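You operate a simulated robot arm through the tools that you are given. There is no shell and no other tool. Be economical: measure what you need, move in short steps, check, and stop when the job is done.

Carry out the task below with a simulated robot arm. There is one attempt and no reset: what you move stays moved.

TASK
Count the small towels on the beech table, then put as many of the cloth buttons from the beech table on the blue hardback book there.
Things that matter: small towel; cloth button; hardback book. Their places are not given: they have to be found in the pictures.

It is judged by the outcome, as a careful person would: the job done as asked, and still so three seconds after it is handed in. It fails if anything else is knocked over, pushed out of place, dropped, spilled or broken.

THE ROBOT
A 7-joint arm with a two-finger parallel gripper, fixed in place. Base frame: the origin is at the foot of the arm, x ahead of it, y to its left, z up; the work surface is at about z = 0. Lengths are in m, angles in degrees, forces in N, time in s.
With the tool pointing down near the work surface it reaches from about 0.24 to 0.62 m from the base axis. Its first joint turns from -66.0 to 66.0 degrees. Payload 2.6 kg.
Tool frame: the origin (TCP) lies between the finger pads and is the grasp point; the fingertips stand 0.03 m ahead of it; z points along the fingers, y is the line along which they close. The gripper opens to 0.094 m. The fingers are 0.028 m wide and 0.01 m thick; the gripper's body (0.05 by 0.096 m) begins 0.055 m behind the TCP.
Orientation is that of the tool frame in the base frame, as a unit quaternion [w, x, y, z]. With the fingers straight down and closing along the base's y, the tool's x points along the base's -x, its y along +y and its z along -z.

THE INTERFACE
- The arm moves only by the tool step_arm. Its argument "series" is a list of rows, each an object of numbers (a shift or turn left out is 0, a gripper value left out holds the last): "rx", "ry", "rz": the turn, a rotation vector about the tool's x, y, z in units of 60 degrees (1.0 is 60 degrees); "tx", "ty", "tz": the shift along the tool's x, y, z in units of 400 mm (1.0 is 400 mm); "grip": the opening in per cent of the stroke, from 0 (shut) to 100 (fully open). In form: [{"rx": .., "ry": .., "rz": .., "tx": .., "ty": .., "tz": .., "grip": ..}, ...]. A call has 1 to 20 rows; each row is the pose to reach, as a shift and turn from the pose commanded when the call began, along the tool's axes at that moment. A call with a number of a shift or a turn outside -1 to 1 is refused whole. A row lasts 0.2 s, in which the tool goes at most 0.05 m and 8.6 degrees; a call with a longer step from one row to the next is refused whole, and so is a gripper value outside its range. A pose out of reach is approached as far as the arm can. The call stops where the force on the tool passes 40 N (or 10 N more than at its start, if that is more) or the arm is blocked; 0.2 s more then pass. The fingers move at their own pace (about 0.072 m/s each) and stop on an object; they squeeze with about 38 N. The grip force told is the motor's: it shows also when the fingers shut on nothing. Time passes only in rows, and 0.2 s behind the last, so rows that repeat a pose let the fingers close. It gives the time, the measured TCP pose, the force on the tool (base axes), the opening and the grip force at its end, in the units of the frame above (readings bear some noise), and new pictures: "views" is both (left out), scene, wrist or none.
- Cameras (640 x 400 px; columns grow to the right, rows downward): "scene" is fixed at [0.0482, 0.458, 0.549]; the picture's right is [-0.52, -0.85, 0.00], its down [-0.61, 0.37, -0.70] and it looks along [0.60, -0.37, -0.71] (base axes); focal length 337 px, centre (320, 200). "wrist" rides on the gripper at [-0.037, 0, -0.058] in the tool frame; the picture's right is [0.00, -1.00, 0.00], its down [0.97, 0.00, -0.24] and it looks along [0.24, 0.00, 0.97] (tool axes); focal length 218 px, centre (320, 200).
- probe_pixels(camera, pixels): for up to 12 pixels [column, row] of the newest picture of that camera ("zoom" is the newest enlarged one), the place [x, y, z] in the base frame of the surface seen there, good to about 0.002 m. No time passes.
- inspect(camera, box): a new picture of the part [left, top, right, bottom] of that camera's present view, enlarged. No time passes.
- job_done(): hands the job in; it is judged then, once.

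Work in short steps. Measure before you move; look again where a grasp or a placing could have gone wrong, and mend it. You have 60 turns and 120 pictures in all, those below and enlarged ones among them. Open the gripper and draw the arm clear of the work before you hand the job in, unless the task says otherwise; then end with one line.

The tools are called after "Call:" as name(argument=value, ...) on one line, values as JSON. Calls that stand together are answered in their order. step_arm: Moves the arm, as the interface text tells. Its arguments: {"type":"object","properties":{"series":{"type":"array","items":{"type":"object","properties":{"rx":{"type":"number"},"ry":{"type":"number"},"rz":{"type":"number"},"tx":{"type":"number"},"ty":{"type":"number"},"tz":{"type":"number"},"grip":{"type":"number"}}}},"views":{"type":"string","enum":["both","scene","wrist","none"]}},"required":["series"]} The other tools are called the same way: probe_pixels (camera, pixels) gives the place of the surface under pixels of a picture; inspect (camera, box) takes an enlarged picture of a part of a camera's view; job_done () hands the job in.

At the start:

```text
clock: 0.0
tcp_pos: [0.4197, 0.1247, 0.2586]
orientation: [0.0, 0.0, 1.0, 0.0]
ft_force: [-0.7, 0.5, -0.5]
width: 0.0939
finger_force: 0.0
```

scene: 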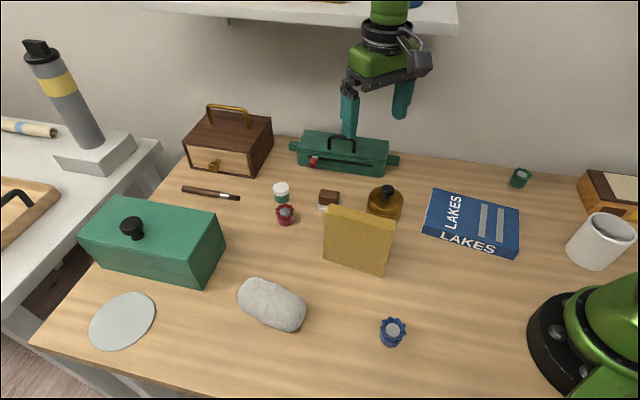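
wrist: 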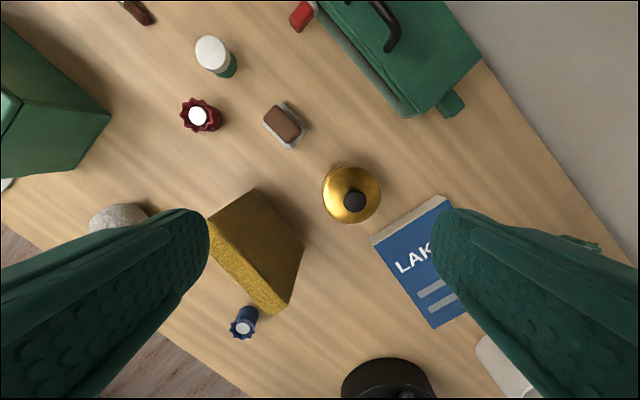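

I'll take enlarged views to tell what the objects are.

Call:
inspect(camera="scene", box=[170, 120, 410, 270])

Call:
inspect(camera="scene", box=[220, 250, 460, 400])

Call:
inspect(camera="scene", box=[400, 130, 640, 280])

Call:
inspect(camera="scene", box=[0, 100, 300, 360])

```text
2.67 times, centred on (290, 195) of scene
```

zoom: 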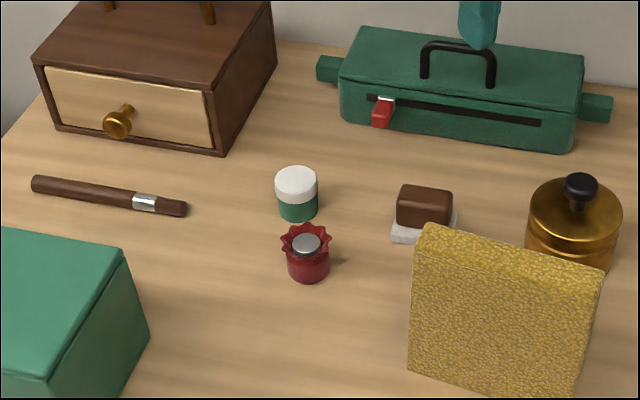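

```text
2.67 times, centred on (340, 325) of scene
```

zoom: 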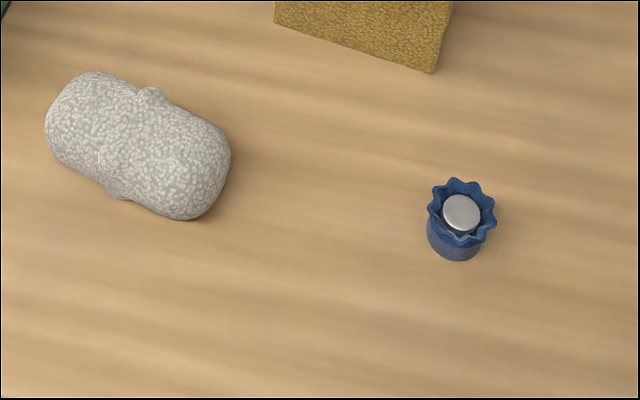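

```text
2.67 times, centred on (520, 205) of scene
```

zoom: 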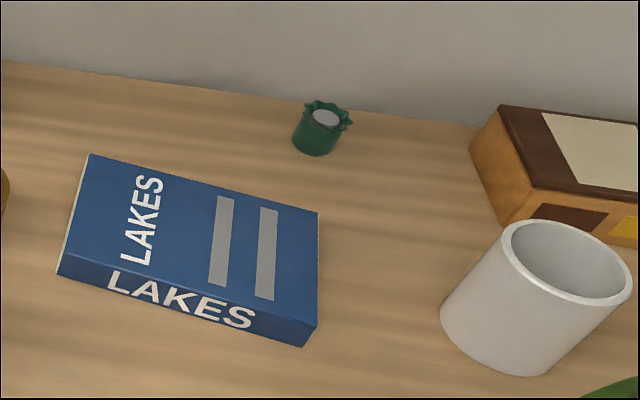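

```text
1.54 times, centred on (150, 230) of scene
```

zoom: 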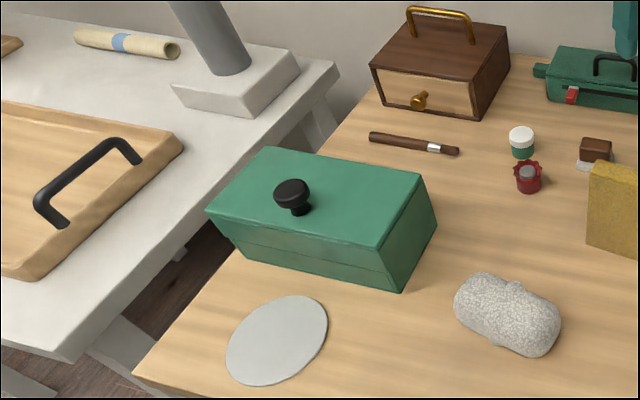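

I need closer looks at the grey lump, the yellow slab, and the roll on the other table.

Call:
inspect(camera="scene", box=[225, 265, 321, 340])

Call:
inspect(camera="scene", box=[310, 175, 416, 280])

Call:
inspect(camera="wrist", box=[80, 150, 320, 350])

Call:
inspect(camera="wrist", box=[160, 0, 400, 150])

Call:
inspect(camera="scene", box=[540, 150, 640, 290])

Call:
inspect(camera="scene", box=[0, 90, 100, 160])

Call:
probe_pixels(camera="scene", pixels=[[286, 210], [393, 325], [521, 173], [434, 192], [520, 208], [426, 230], [515, 253], [271, 300], [360, 210], [360, 265], [384, 190], [281, 187]])

```text
5.33 times, centred on (273, 302) of scene
```

zoom: 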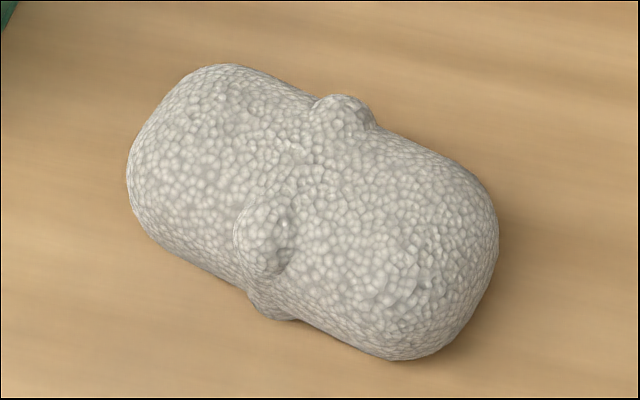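

```text
3.81 times, centred on (363, 228) of scene
```

zoom: 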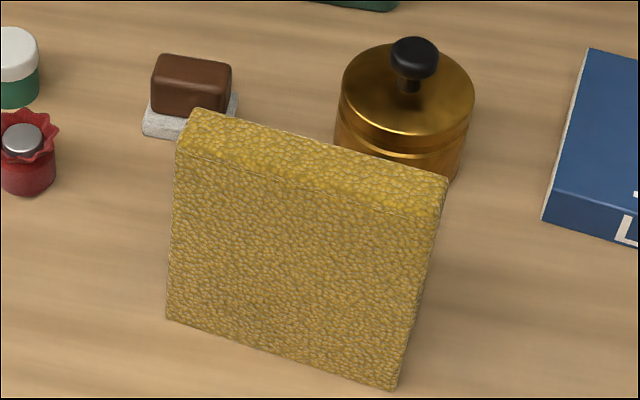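

```text
2.00 times, centred on (200, 250) of wrist
```

zoom: 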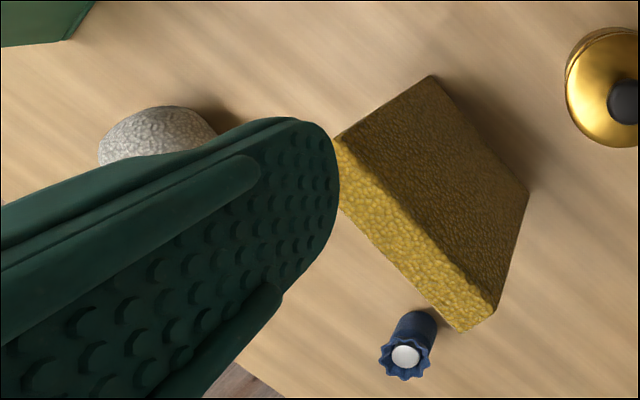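

```text
2.67 times, centred on (280, 75) of wrist
```

zoom: 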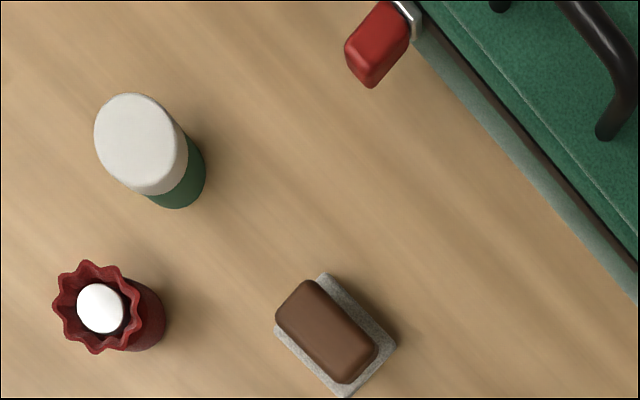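

```text
2.86 times, centred on (590, 220) of scene
```

zoom: 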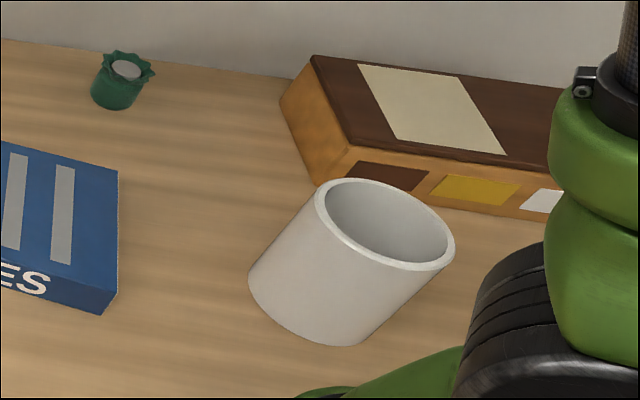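

```text
5.71 times, centred on (50, 125) of scene
```

zoom: 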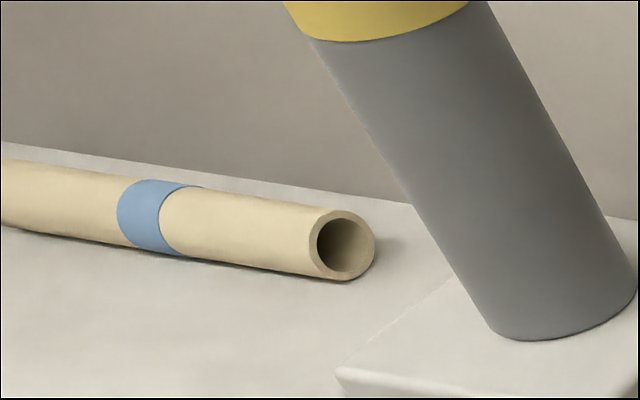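

```text
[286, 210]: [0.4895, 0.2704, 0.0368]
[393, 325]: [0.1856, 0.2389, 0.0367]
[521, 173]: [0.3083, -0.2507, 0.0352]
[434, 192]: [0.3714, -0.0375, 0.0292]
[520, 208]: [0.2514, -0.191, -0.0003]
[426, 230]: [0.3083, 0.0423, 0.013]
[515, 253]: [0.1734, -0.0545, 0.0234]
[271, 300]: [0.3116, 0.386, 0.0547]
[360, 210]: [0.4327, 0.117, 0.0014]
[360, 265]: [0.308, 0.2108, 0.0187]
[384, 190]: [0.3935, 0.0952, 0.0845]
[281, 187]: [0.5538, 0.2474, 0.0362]
```

The red, blue and green ruffled items look like the three cloth buttons. The grey lump (270,302) and yellow slab (360,240) are both possible towels, so I'll raise the wrist camera over that side to check.

Call:
step_arm(series=[{"tx": 0.03, "ty": 0.07, "tz": -0.05}, {"tx": 0.07, "ty": 0.16, "tz": -0.1}, {"tx": 0.1, "ty": 0.25, "tz": -0.14}, {"tx": 0.14, "ty": 0.34, "tz": -0.18}, {"tx": 0.18, "ty": 0.43, "tz": -0.2}, {"tx": 0.2, "ty": 0.5, "tz": -0.2}, {"tx": 0.2, "ty": 0.5, "tz": -0.2}])

```text
clock: 1.6
tcp_pos: [0.3376, 0.3221, 0.3383]
orientation: [0.0, 0.0, 1.0, 0.0]
ft_force: [-0.4, -0.5, 1.2]
width: 0.0944
finger_force: 0.1
```

scene: 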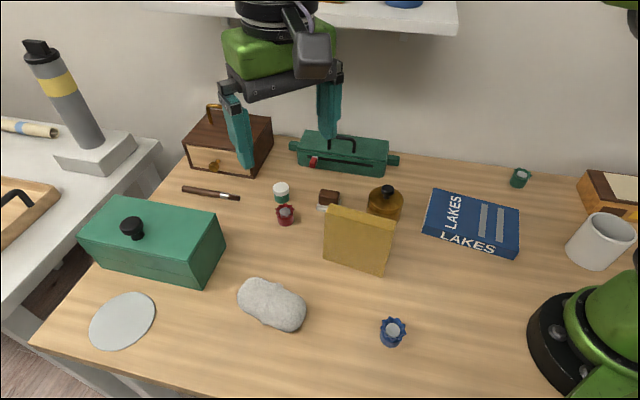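
wrist: 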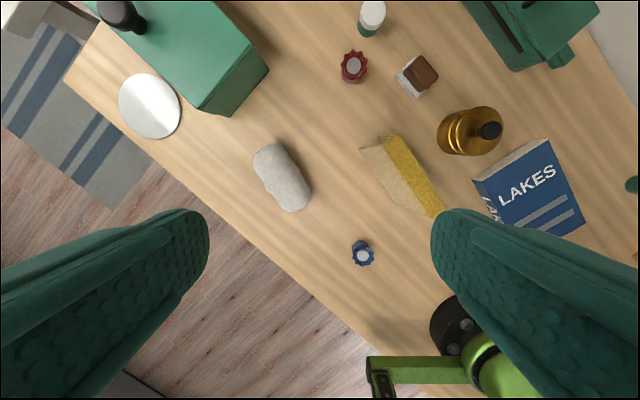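

Call:
inspect(camera="wrist", box=[240, 130, 340, 220])

Call:
inspect(camera="wrist", box=[340, 120, 460, 220])

Call:
inspect(camera="wrist", box=[320, 230, 400, 280])

Call:
probe_pixels(camera="wrist", pixels=[[384, 138], [440, 215], [370, 150], [410, 180], [281, 178], [362, 256], [354, 68], [505, 170], [552, 142], [582, 216], [530, 180], [320, 320]])

```text
4.44 times, centred on (290, 175) of wrist
```

zoom: 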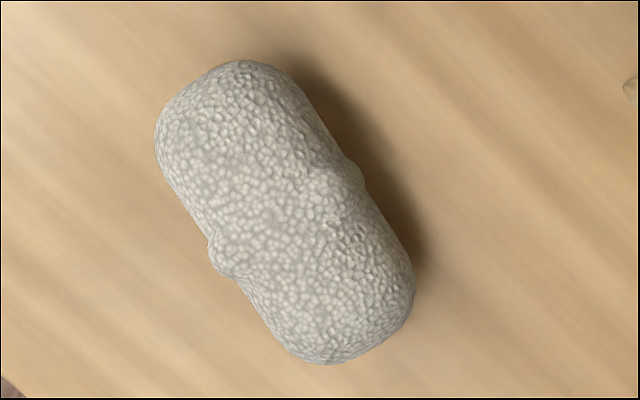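

```text
4.00 times, centred on (400, 170) of wrist
```

zoom: 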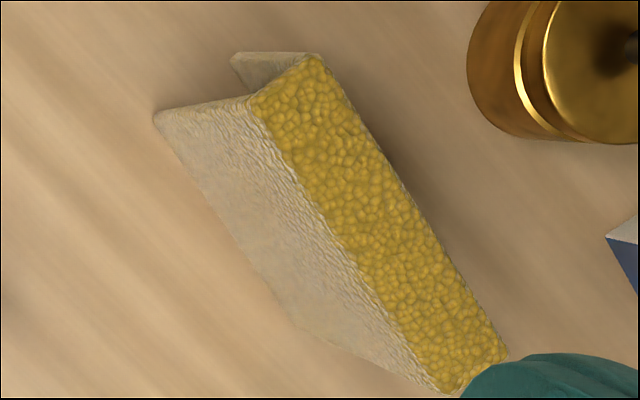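

```text
8.00 times, centred on (360, 255) of wrist
```

zoom: 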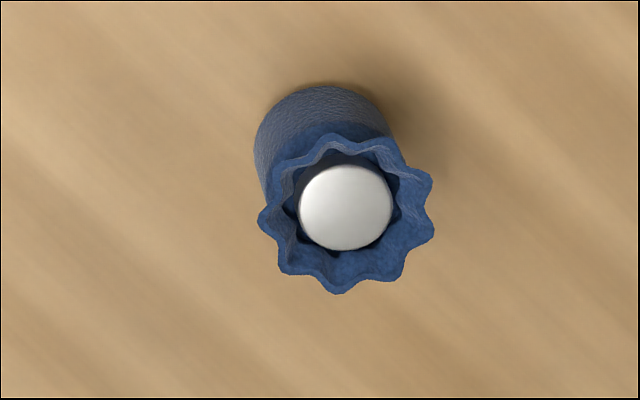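

```text
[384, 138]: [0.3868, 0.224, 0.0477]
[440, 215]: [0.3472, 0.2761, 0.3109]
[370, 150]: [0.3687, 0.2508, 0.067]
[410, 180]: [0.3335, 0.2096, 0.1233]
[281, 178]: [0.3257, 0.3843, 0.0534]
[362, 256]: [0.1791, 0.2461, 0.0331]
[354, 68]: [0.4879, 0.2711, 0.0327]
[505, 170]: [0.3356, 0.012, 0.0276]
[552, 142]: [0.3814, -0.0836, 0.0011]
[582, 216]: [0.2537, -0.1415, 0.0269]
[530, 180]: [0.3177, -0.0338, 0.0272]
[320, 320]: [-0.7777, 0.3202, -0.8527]
```

The yellow piece is cloth folded over like a tent. It has the same pebbled terry texture as the grey bundle, so both read as towels. Before I settle on the count, I'll check the right side of the table, starting with the wall and book geometry.

Call:
probe_pixels(camera="scene", pixels=[[480, 165], [550, 180], [515, 186], [521, 183], [521, 168], [437, 191], [519, 210], [516, 245], [425, 224], [425, 233], [580, 200], [470, 220]])

Call:
step_arm(series=[{"ty": -0.12}, {"ty": -0.24}, {"ty": -0.36}, {"ty": -0.48}, {"ty": -0.6}, {"ty": -0.72}, {"ty": -0.84}, {"ty": -0.96}, {"ty": -1.0}, {"ty": -1.0}])

```text
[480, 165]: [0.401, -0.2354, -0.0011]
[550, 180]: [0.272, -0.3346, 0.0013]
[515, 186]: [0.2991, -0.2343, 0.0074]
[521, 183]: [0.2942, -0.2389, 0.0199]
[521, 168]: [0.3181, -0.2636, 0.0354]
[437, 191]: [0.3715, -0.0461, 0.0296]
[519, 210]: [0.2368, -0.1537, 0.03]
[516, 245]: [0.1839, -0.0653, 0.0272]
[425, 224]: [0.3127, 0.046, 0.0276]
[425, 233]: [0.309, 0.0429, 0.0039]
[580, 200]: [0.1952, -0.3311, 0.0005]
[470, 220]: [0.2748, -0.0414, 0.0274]
```

```text
clock: 3.8
tcp_pos: [0.3397, -0.077, 0.3397]
orientation: [0.0, 0.001, 1.0, -0.001]
ft_force: [1.1, 0.2, 0.5]
width: 0.094
finger_force: 0.0
```

scene: 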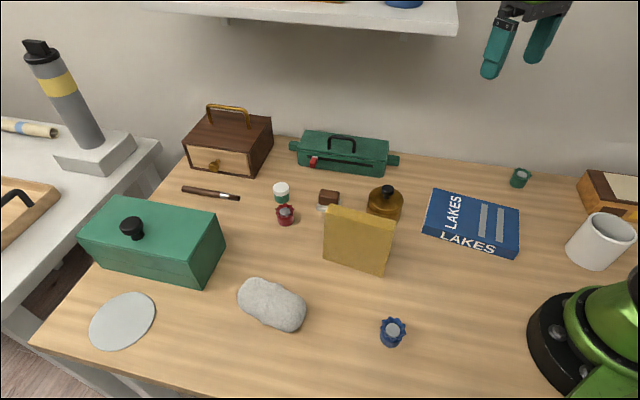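
wrist: 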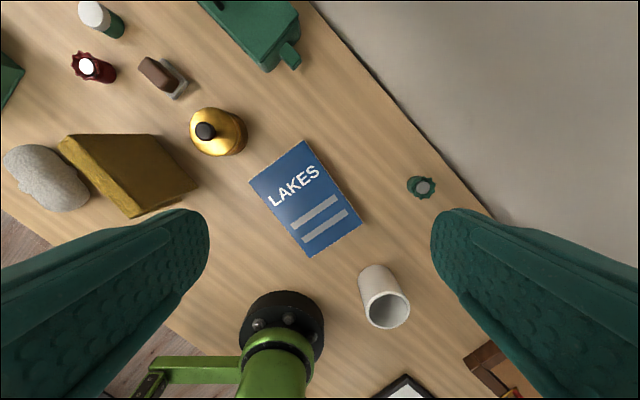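

Something dark and white shows near (403,388) at the near right, so I'll shift to see that part of the table.

Call:
step_arm(series=[{"tx": 0.08, "ty": -0.08}, {"tx": 0.16, "ty": -0.16}, {"tx": 0.22, "ty": -0.24}, {"tx": 0.25, "ty": -0.32}, {"tx": 0.25, "ty": -0.35}, {"tx": 0.25, "ty": -0.35}], views="wrist")

```text
clock: 5.2
tcp_pos: [0.2392, -0.2157, 0.3371]
orientation: [0.0, 0.0, 1.0, 0.0]
ft_force: [0.4, -0.2, -0.2]
width: 0.0941
finger_force: 0.0
```

wrist: 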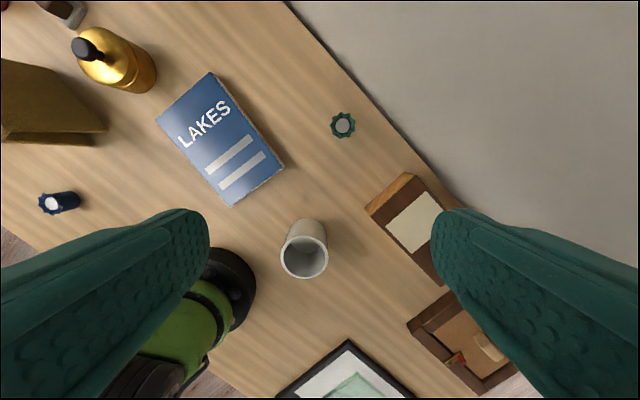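

Call:
step_arm(series=[{"ry": 0.14}, {"ry": 0.28}, {"ry": 0.42}, {"ry": 0.5}, {"ry": 0.5}, {"ry": 0.5}], views="wrist")

```text
clock: 6.6
tcp_pos: [0.2386, -0.2162, 0.338]
orientation: [-0.259, 0.0, 0.966, 0.0]
ft_force: [-0.2, -0.3, -0.5]
width: 0.0941
finger_force: 0.0
```

wrist: 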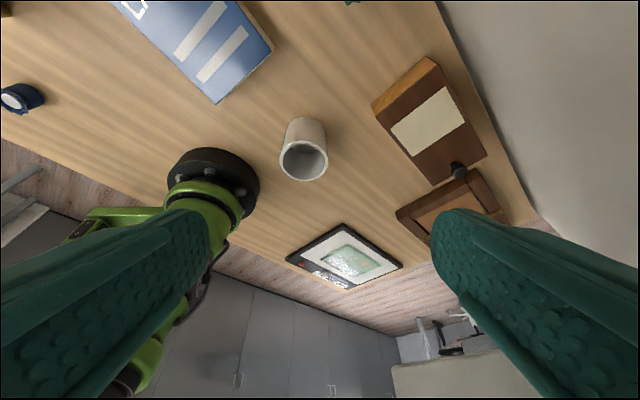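

Call:
inspect(camera="wrist", box=[270, 210, 420, 300])

Call:
inspect(camera="wrist", box=[360, 50, 540, 250])

Call:
step_arm(series=[{"rz": 0.14}, {"rz": 0.28}, {"rz": 0.42}, {"rz": 0.5}, {"rz": 0.5}, {"rz": 0.5}], views="wrist")

```text
4.27 times, centred on (345, 255) of wrist
```

zoom: 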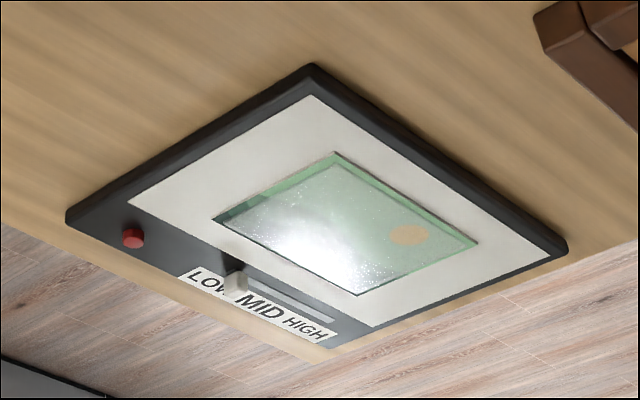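

```text
2.00 times, centred on (450, 150) of wrist
```

zoom: 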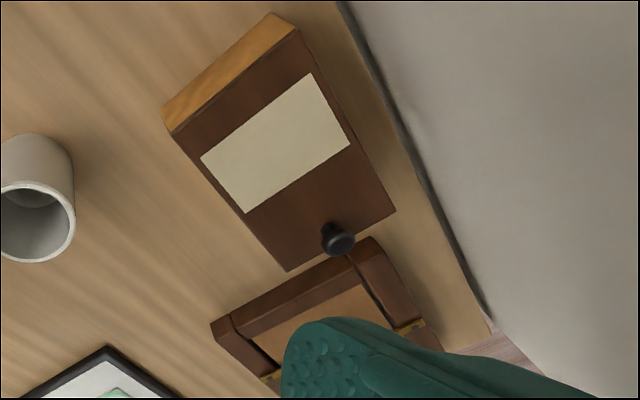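

```text
clock: 8.0
tcp_pos: [0.2384, -0.2155, 0.3367]
orientation: [-0.25, 0.25, 0.933, -0.067]
ft_force: [0.3, 0.0, 1.3]
width: 0.0943
finger_force: 0.0
```

wrist: 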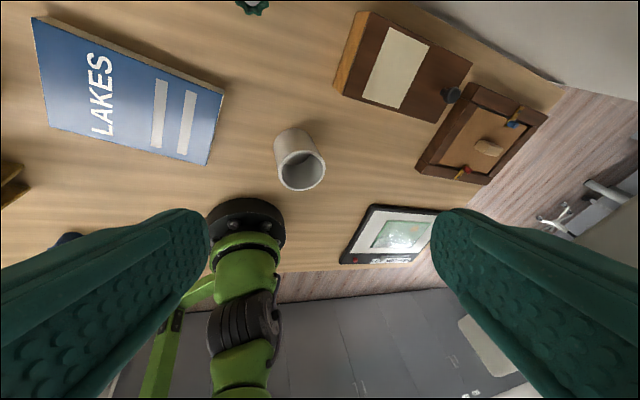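

Call:
inspect(camera="wrist", box=[400, 60, 560, 200])

Call:
step_arm(series=[{"rz": -0.0}], views="none")

```text
2.86 times, centred on (480, 130) of wrist
```

zoom: 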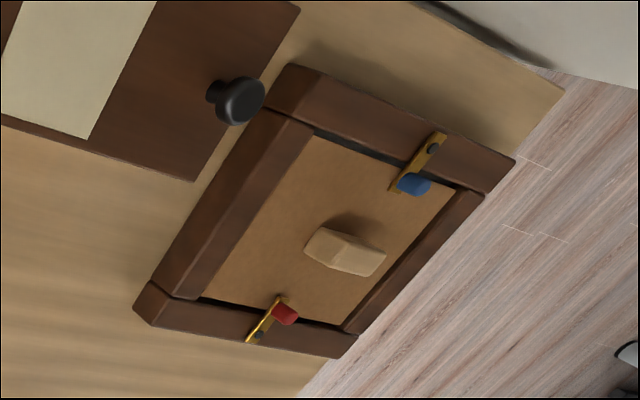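

```text
clock: 8.4
tcp_pos: [0.2388, -0.2163, 0.3364]
orientation: [-0.25, 0.25, 0.933, -0.067]
ft_force: [-0.1, 0.7, 0.0]
width: 0.0937
finger_force: 0.1
```

The right side holds only a heater plate, boxes and a mug, with no towels. The green button sits close to the wall, so I'll use the blue and red ones. First I'll level the tool again.

Call:
step_arm(series=[{"rz": -0.14}, {"rz": -0.28}, {"rz": -0.42}, {"rz": -0.5}], views="none")

Call:
step_arm(series=[{"ry": -0.14}, {"ry": -0.28}, {"ry": -0.42}, {"ry": -0.5}, {"ry": -0.5}], views="none")

```text
clock: 9.4
tcp_pos: [0.2394, -0.215, 0.337]
orientation: [-0.259, -0.001, 0.966, 0.0]
ft_force: [-0.5, 0.5, 0.0]
width: 0.0942
finger_force: 0.1
```

```text
clock: 10.6
tcp_pos: [0.2395, -0.2159, 0.3367]
orientation: [0.0, 0.0, 1.0, 0.0]
ft_force: [0.0, 0.6, 0.7]
width: 0.094
finger_force: 0.1
```

Call:
step_arm(series=[{"tx": -0.05, "ty": 0.1}, {"tx": -0.1, "ty": 0.2}, {"tx": -0.15, "ty": 0.3}, {"tx": -0.2, "ty": 0.4}, {"tx": -0.25, "ty": 0.5}, {"tx": -0.3, "ty": 0.6}, {"tx": -0.35, "ty": 0.7}, {"tx": -0.4, "ty": 0.8}, {"tx": -0.45, "ty": 0.9}, {"tx": -0.5, "ty": 1.0}], views="none")

Call:
step_arm(series=[{"tx": -0.03, "ty": 0.1, "tz": 0.04}, {"tx": -0.05, "ty": 0.2, "tz": 0.09}, {"tx": -0.05, "ty": 0.22, "tz": 0.18}, {"tx": -0.05, "ty": 0.22, "tz": 0.22}, {"tx": -0.05, "ty": 0.22, "tz": 0.22}])

```text
clock: 12.8
tcp_pos: [0.4391, 0.1841, 0.3355]
orientation: [0.0, 0.001, 1.0, 0.0]
ft_force: [-0.9, -0.7, 0.3]
width: 0.0942
finger_force: 0.1
```

```text
clock: 14.0
tcp_pos: [0.4609, 0.2725, 0.2485]
orientation: [0.0, -0.001, 1.0, -0.001]
ft_force: [0.0, -0.5, 0.1]
width: 0.0942
finger_force: 0.1
```

scene: 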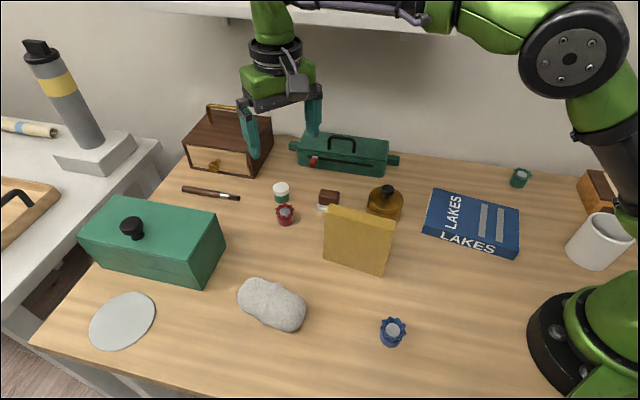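
wrist: 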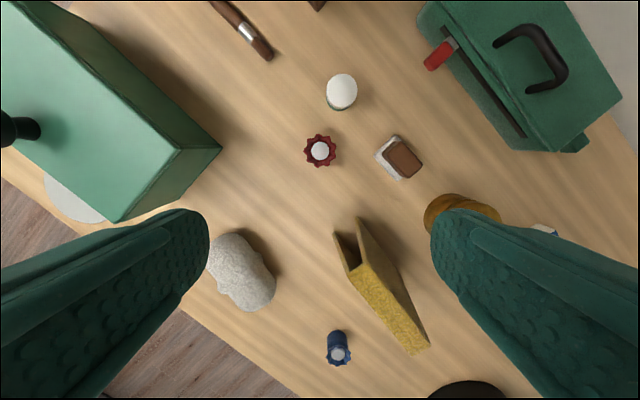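

Call:
probe_pixels(camera="wrist", pixels=[[320, 151], [306, 151], [335, 151], [320, 136], [320, 166], [342, 90], [383, 160], [337, 354], [360, 220], [333, 236]])

Call:
inspect(camera="wrist", box=[320, 200, 440, 370])

Call:
inspect(camera="scene", box=[266, 175, 314, 235])

```text
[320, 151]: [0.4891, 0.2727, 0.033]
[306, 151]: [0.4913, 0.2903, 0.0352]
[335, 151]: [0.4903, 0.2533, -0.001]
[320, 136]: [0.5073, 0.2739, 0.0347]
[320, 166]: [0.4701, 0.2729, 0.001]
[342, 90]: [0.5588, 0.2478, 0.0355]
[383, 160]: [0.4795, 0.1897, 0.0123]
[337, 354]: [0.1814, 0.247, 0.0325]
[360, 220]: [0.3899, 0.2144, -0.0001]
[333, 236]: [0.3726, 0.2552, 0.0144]
```

```text
2.35 times, centred on (380, 285) of wrist
```

zoom: 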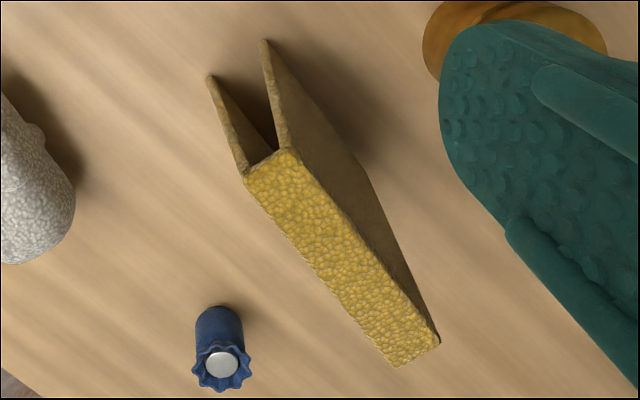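

```text
6.67 times, centred on (290, 205) of scene
```

zoom: 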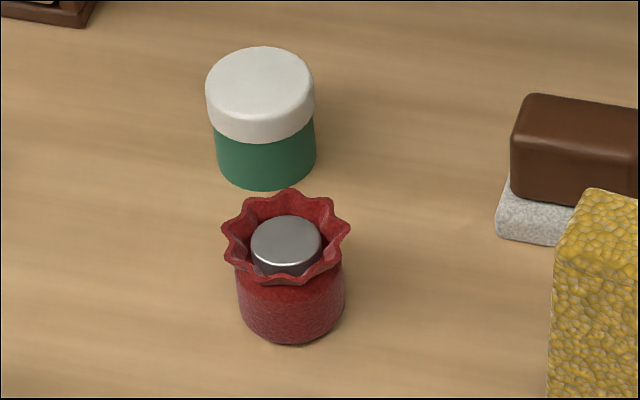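

There are two towels, the grey bundle and the yellow tented one, and nothing is under the tent. The red button is centred at about (0.489, 0.273) with its top at z 0.035. I'll descend on it partly open, then close.

Call:
step_arm(series=[{"tx": -0.071, "grip": 65}, {"tx": -0.071, "tz": 0.1}, {"tx": -0.071, "tz": 0.2}, {"tx": -0.071, "tz": 0.3}, {"tx": -0.071, "tz": 0.38}, {"tx": -0.071, "tz": 0.38}])

```text
clock: 15.4
tcp_pos: [0.4876, 0.2717, 0.0967]
orientation: [0.0, -0.001, 1.0, 0.0]
ft_force: [-0.5, -0.4, 0.6]
width: 0.0609
finger_force: 0.1
```

scene: 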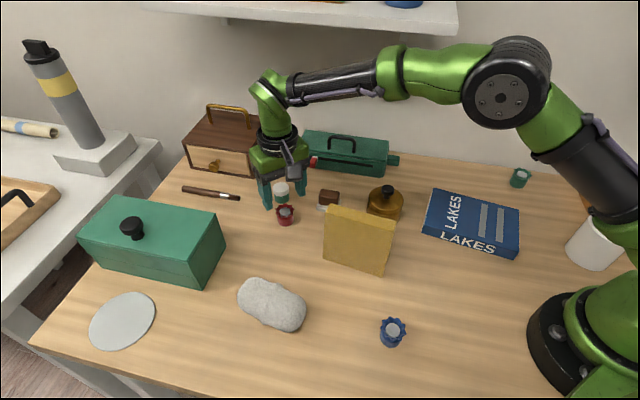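
wrist: 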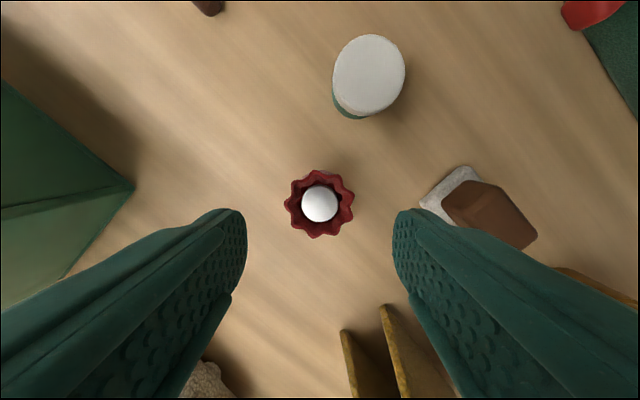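

Call:
step_arm(series=[{"tz": 0.08}, {"tz": 0.13}, {"tz": 0.152}, {"tz": 0.152, "grip": 0}, {"tz": 0.152, "grip": 0}, {"tz": 0.152, "grip": 0}, {"tz": 0.152, "grip": 0}])

```text
clock: 17.0
tcp_pos: [0.4873, 0.2713, 0.0361]
orientation: [0.001, 0.0, 1.0, 0.001]
ft_force: [0.4, 0.8, 1.1]
width: 0.032
finger_force: 38.1
```

scene: 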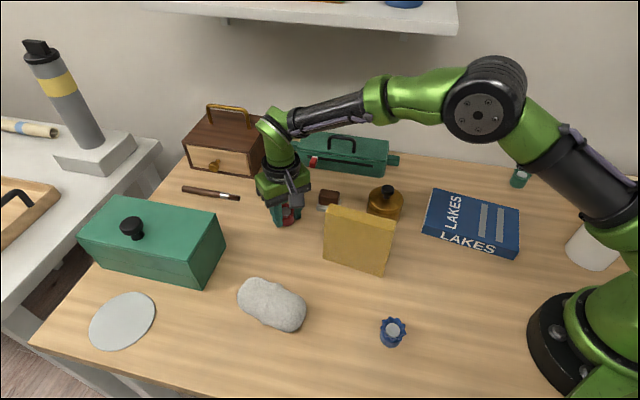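
wrist: 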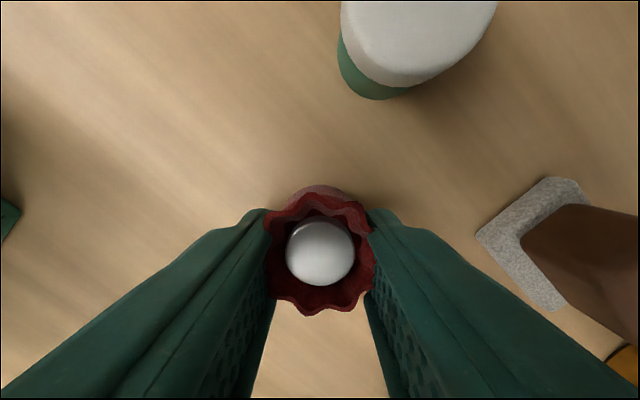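

The red button is gripped (width 0.032). I'll lift it and carry it over the left part of the book.

Call:
step_arm(series=[{"tz": -0.05}, {"tz": -0.15}, {"tz": -0.27}, {"tz": -0.39}, {"tz": -0.5}, {"tx": 0.054, "ty": -0.09, "tz": -0.5}, {"tx": 0.108, "ty": -0.18, "tz": -0.5}, {"tx": 0.162, "ty": -0.272, "tz": -0.5}, {"tx": 0.216, "ty": -0.362, "tz": -0.5}, {"tx": 0.27, "ty": -0.453, "tz": -0.5}, {"tx": 0.324, "ty": -0.543, "tz": -0.5}, {"tx": 0.378, "ty": -0.634, "tz": -0.5}, {"tx": 0.432, "ty": -0.7245, "tz": -0.5}, {"tx": 0.432, "ty": -0.7245, "tz": -0.4}, {"tx": 0.432, "ty": -0.7245, "tz": -0.3}, {"tx": 0.432, "ty": -0.7245, "tz": -0.2}, {"tx": 0.432, "ty": -0.7245, "tz": -0.2}])

```text
clock: 20.6
tcp_pos: [0.317, -0.0166, 0.1159]
orientation: [0.0, 0.0, 1.0, 0.0]
ft_force: [-1.2, -0.5, -0.6]
width: 0.0321
finger_force: 37.8
```

scene: 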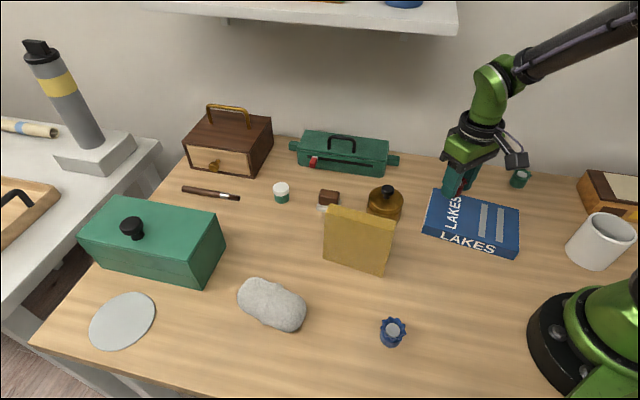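
wrist: 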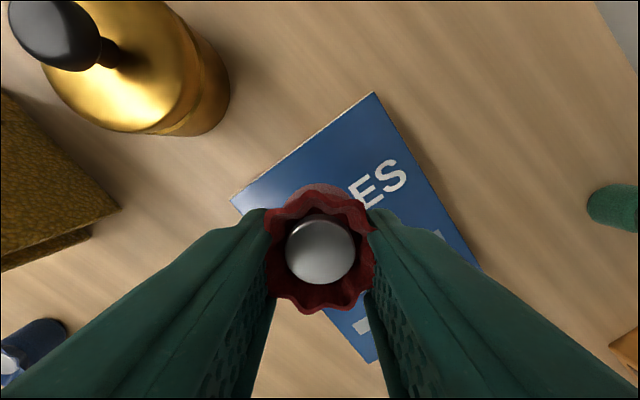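

The button is over the "LAKES" end of the book. I'll lower it to just above contact and check.

Call:
step_arm(series=[{"tz": 0.06}, {"tz": 0.1}, {"tz": 0.12}, {"tz": 0.124}, {"tz": 0.124}], views="scene")

Call:
inspect(camera="scene", box=[410, 150, 530, 260])

```text
clock: 21.8
tcp_pos: [0.3156, -0.0172, 0.0664]
orientation: [0.0, 0.0, 1.0, 0.0]
ft_force: [0.8, -1.3, -0.1]
width: 0.032
finger_force: 38.2
```

scene: 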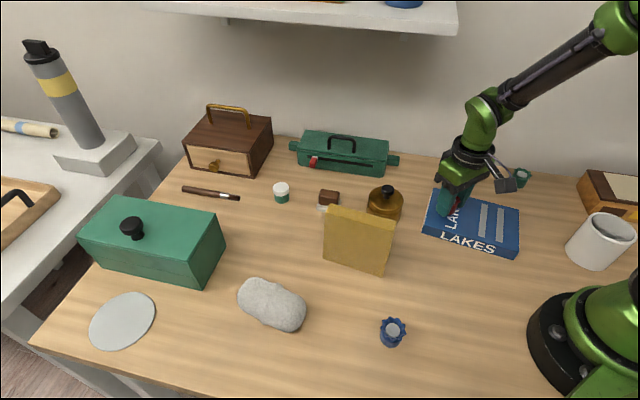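

```text
3.64 times, centred on (470, 205) of scene
```

zoom: 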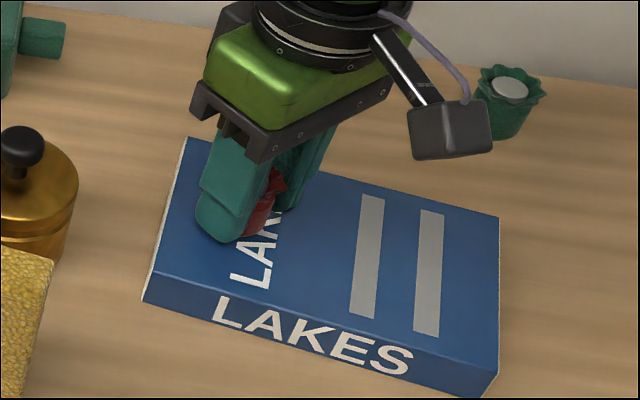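

Call:
step_arm(series=[{"tz": 0.004}, {"tz": 0.004}, {"tz": 0.004, "grip": 60}, {"tz": 0.004, "grip": 60}, {"tz": 0.004, "grip": 60}, {"tz": -0.04}, {"tz": -0.15}, {"tz": -0.27}, {"tz": -0.38}, {"tz": -0.45}, {"tz": -0.45}])

Call:
probe_pixels(camera="scene", pixels=[[393, 325], [392, 340], [386, 327], [401, 330]])

```text
clock: 24.2
tcp_pos: [0.3149, -0.017, 0.2464]
orientation: [-0.001, 0.0, 1.0, 0.0]
ft_force: [0.5, -0.5, -0.3]
width: 0.0566
finger_force: 0.1
```

scene: 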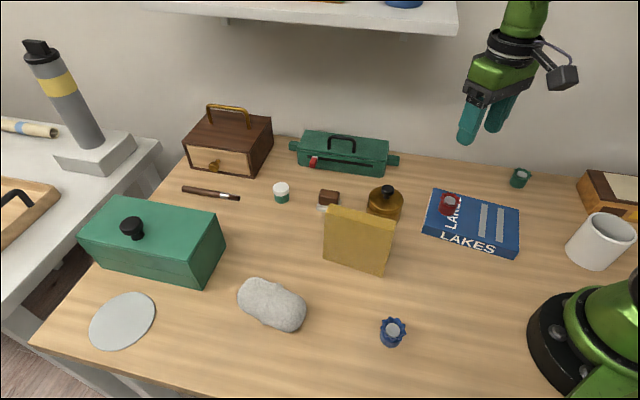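
wrist: 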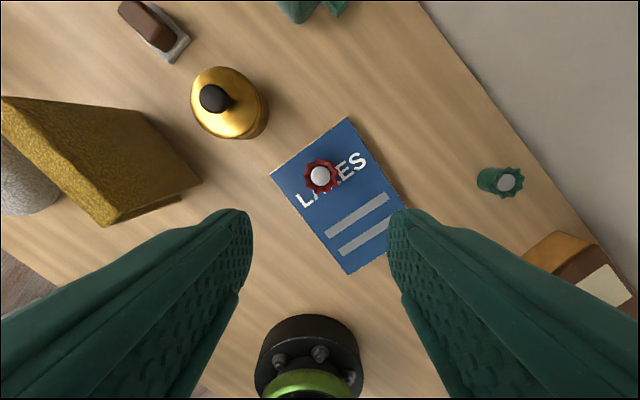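

```text
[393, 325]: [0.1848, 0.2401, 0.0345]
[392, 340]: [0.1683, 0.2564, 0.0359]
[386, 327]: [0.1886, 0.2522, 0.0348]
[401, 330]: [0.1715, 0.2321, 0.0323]
```

The red button stands on the book. Next I move above the blue one at about (0.181, 0.246).

Call:
step_arm(series=[{"tx": 0.02, "ty": 0.09}, {"tx": 0.06, "ty": 0.18}, {"tx": 0.11, "ty": 0.28}, {"tx": 0.16, "ty": 0.38}, {"tx": 0.22, "ty": 0.47}, {"tx": 0.28, "ty": 0.57}, {"tx": 0.334, "ty": 0.657}, {"tx": 0.334, "ty": 0.657, "tz": 0.1}, {"tx": 0.334, "ty": 0.657, "tz": 0.2}, {"tx": 0.334, "ty": 0.657, "tz": 0.28}, {"tx": 0.334, "ty": 0.657, "tz": 0.28}])

```text
clock: 26.6
tcp_pos: [0.1813, 0.2443, 0.1343]
orientation: [0.001, 0.0, 1.0, 0.0]
ft_force: [0.3, -0.5, 0.2]
width: 0.0562
finger_force: 0.1
```

scene: 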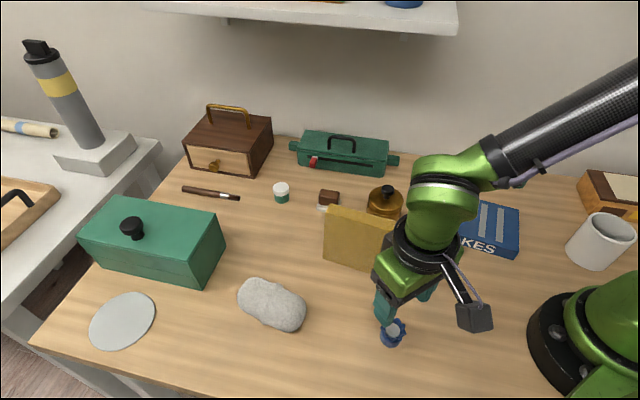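
wrist: 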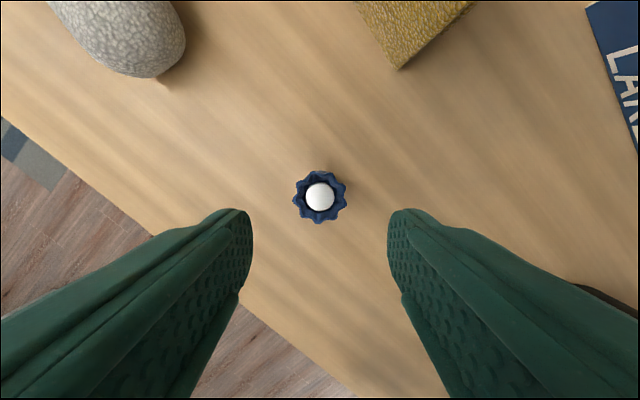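

Call:
probe_pixels(camera="wrist", pixels=[[400, 62], [320, 197], [396, 64]])

```text
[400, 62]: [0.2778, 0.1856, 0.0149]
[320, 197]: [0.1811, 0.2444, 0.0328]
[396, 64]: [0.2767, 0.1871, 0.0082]
```

Call:
step_arm(series=[{"tz": 0.08}, {"tz": 0.16}, {"tz": 0.22}, {"tz": 0.245}, {"tz": 0.245, "grip": 0}, {"tz": 0.245, "grip": 0}, {"tz": 0.245, "grip": 0}, {"tz": 0.245, "grip": 0}])

```text
clock: 28.4
tcp_pos: [0.182, 0.2425, 0.0354]
orientation: [-0.001, -0.001, 1.0, 0.001]
ft_force: [-0.1, -0.2, -0.2]
width: 0.0318
finger_force: 38.1
```

scene: 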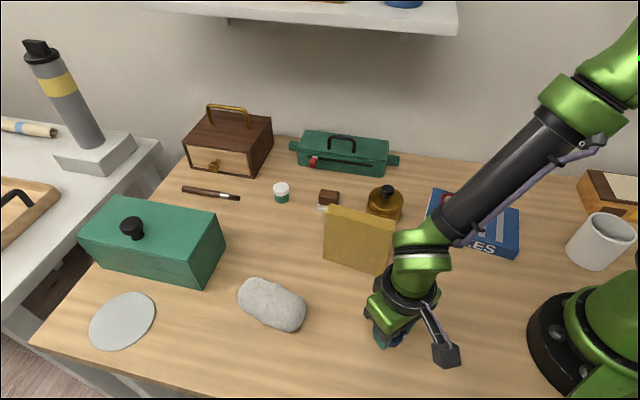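
wrist: 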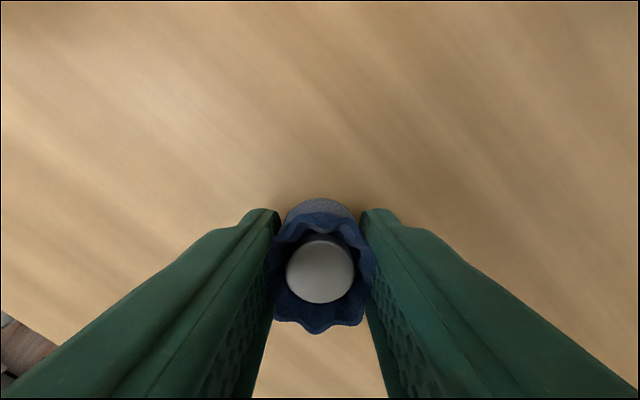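

Blue is gripped. I'll lift it and carry it over the book, right of the red one.

Call:
step_arm(series=[{"tz": -0.05}, {"tz": -0.15}, {"tz": -0.27}, {"tz": -0.39}, {"tz": -0.5}, {"tx": -0.05, "ty": -0.09, "tz": -0.5}, {"tx": -0.1, "ty": -0.18, "tz": -0.5}, {"tx": -0.15, "ty": -0.272, "tz": -0.5}, {"tx": -0.2, "ty": -0.362, "tz": -0.5}, {"tx": -0.21, "ty": -0.46, "tz": -0.5}, {"tx": -0.2125, "ty": -0.56, "tz": -0.5}, {"tx": -0.2125, "ty": -0.65, "tz": -0.5}, {"tx": -0.2125, "ty": -0.731, "tz": -0.5}, {"tx": -0.2125, "ty": -0.731, "tz": -0.4}, {"tx": -0.2125, "ty": -0.731, "tz": -0.3}, {"tx": -0.2125, "ty": -0.731, "tz": -0.2}, {"tx": -0.2125, "ty": -0.731, "tz": -0.2}])

```text
clock: 32.0
tcp_pos: [0.2674, -0.0517, 0.1144]
orientation: [0.0, 0.0, 1.0, 0.0]
ft_force: [-0.3, 0.7, -0.4]
width: 0.0318
finger_force: 37.8
```

scene: 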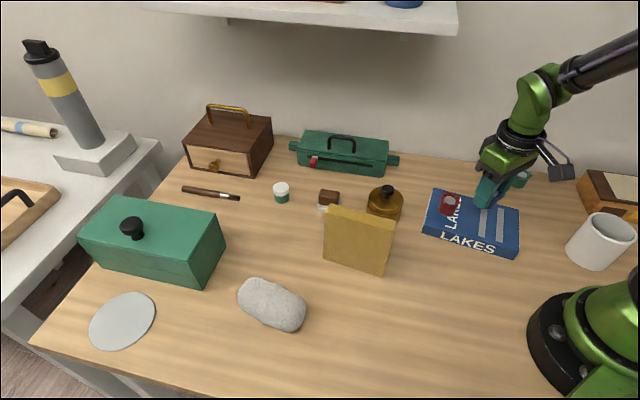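
wrist: 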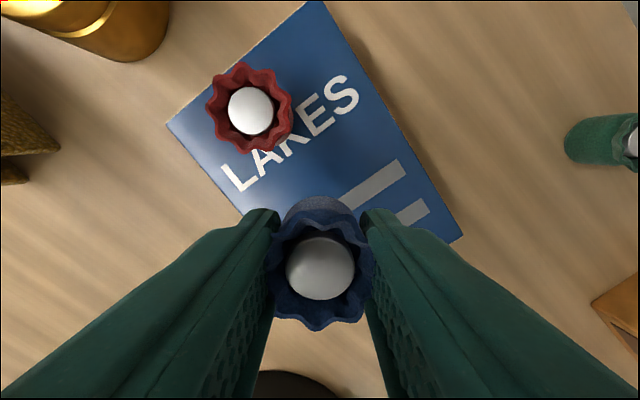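

Clear of red. I'll lower, release, rise and back off.

Call:
step_arm(series=[{"tz": 0.06}, {"tz": 0.1}, {"tz": 0.12}, {"tz": 0.126}, {"tz": 0.126}, {"tz": 0.126, "grip": 58}, {"tz": 0.126, "grip": 58}, {"tz": 0.126, "grip": 58}, {"tz": 0.08}, {"tz": -0.03}, {"tz": -0.15}, {"tz": -0.27}, {"tz": -0.38}, {"tz": -0.45}, {"tz": -0.45}])

Call:
inspect(camera="scene", box=[410, 150, 530, 260])

```text
clock: 35.2
tcp_pos: [0.2664, -0.0475, 0.297]
orientation: [0.0, 0.0, 1.0, 0.0]
ft_force: [-0.2, -0.3, -0.2]
width: 0.0546
finger_force: 0.0
```

scene: 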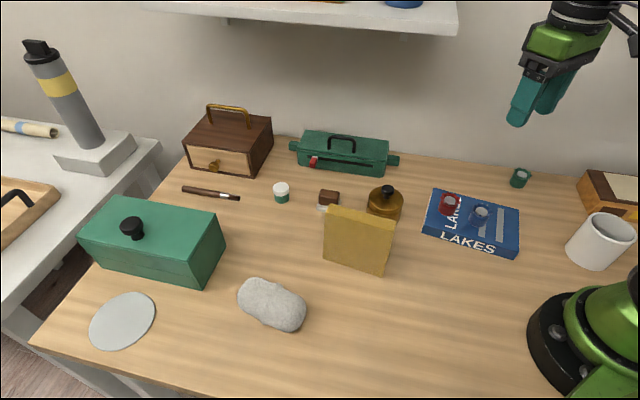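
wrist: 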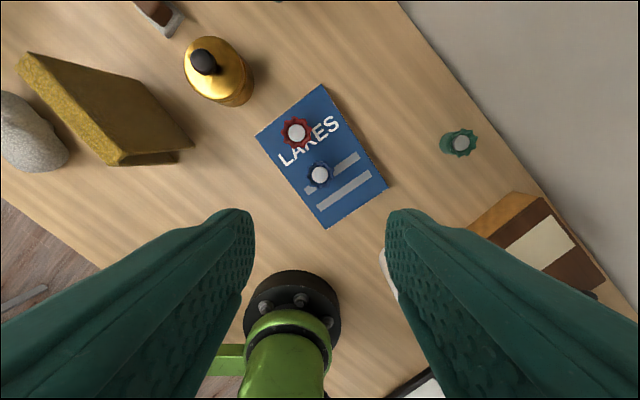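

```text
3.64 times, centred on (470, 205) of scene
```

zoom: 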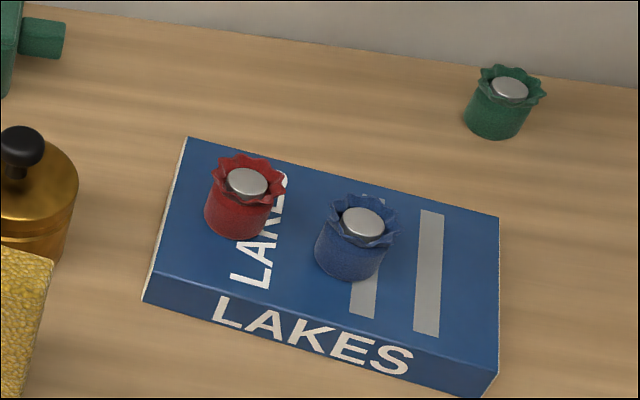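

Both buttons stand upright on the book. Before handing in, I'll make one last check of the far-left corner behind the drawer box for a hidden towel.

Call:
step_arm(series=[{"tx": -0.05, "ty": 0.08, "tz": -0.03}, {"tx": -0.1, "ty": 0.17, "tz": -0.06}, {"tx": -0.15, "ty": 0.26, "tz": -0.09, "ry": -0.1}, {"tx": -0.2, "ty": 0.35, "tz": -0.12, "ry": -0.2}, {"tx": -0.25, "ty": 0.44, "tz": -0.15, "ry": -0.3}, {"tx": -0.3, "ty": 0.53, "tz": -0.18, "ry": -0.4}, {"tx": -0.35, "ty": 0.6, "tz": -0.2, "ry": -0.5}, {"tx": -0.35, "ty": 0.6, "tz": -0.2, "ry": -0.5}])

```text
clock: 37.0
tcp_pos: [0.4052, 0.1944, 0.3765]
orientation: [0.26, 0.001, 0.966, 0.0]
ft_force: [0.6, -0.9, -0.7]
width: 0.0544
finger_force: 0.1
```

scene: 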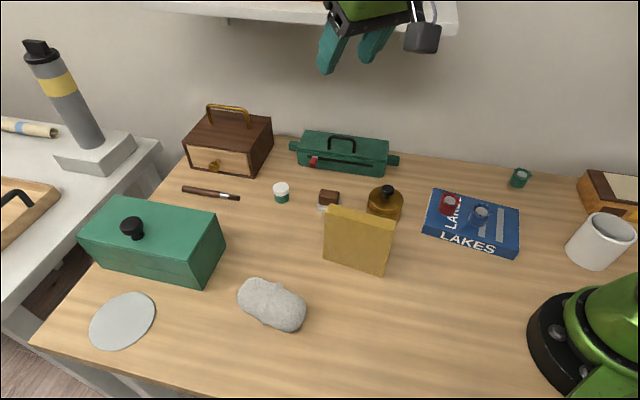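
wrist: 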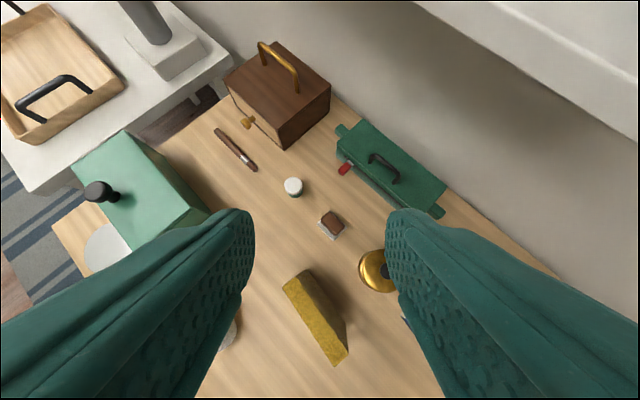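

No other towels are in view, so the count stays at two, and two buttons are on the book. I'll open the gripper and hand in.

Call:
step_arm(series=[{"grip": 100}, {"grip": 100}, {"grip": 100}], views="none")

Call:
job_done()

```text
clock: 37.8
tcp_pos: [0.4043, 0.1923, 0.3769]
orientation: [0.259, -0.001, 0.966, 0.001]
ft_force: [-0.3, -0.3, 0.5]
width: 0.0938
finger_force: 0.0
```

```text
The job is handed in.
```

I counted two small towels on the beech table (the grey bundle and the yellow folded one, judged by their matching terry texture) and put two cloth buttons, the red and the blue, upright on the blue book.
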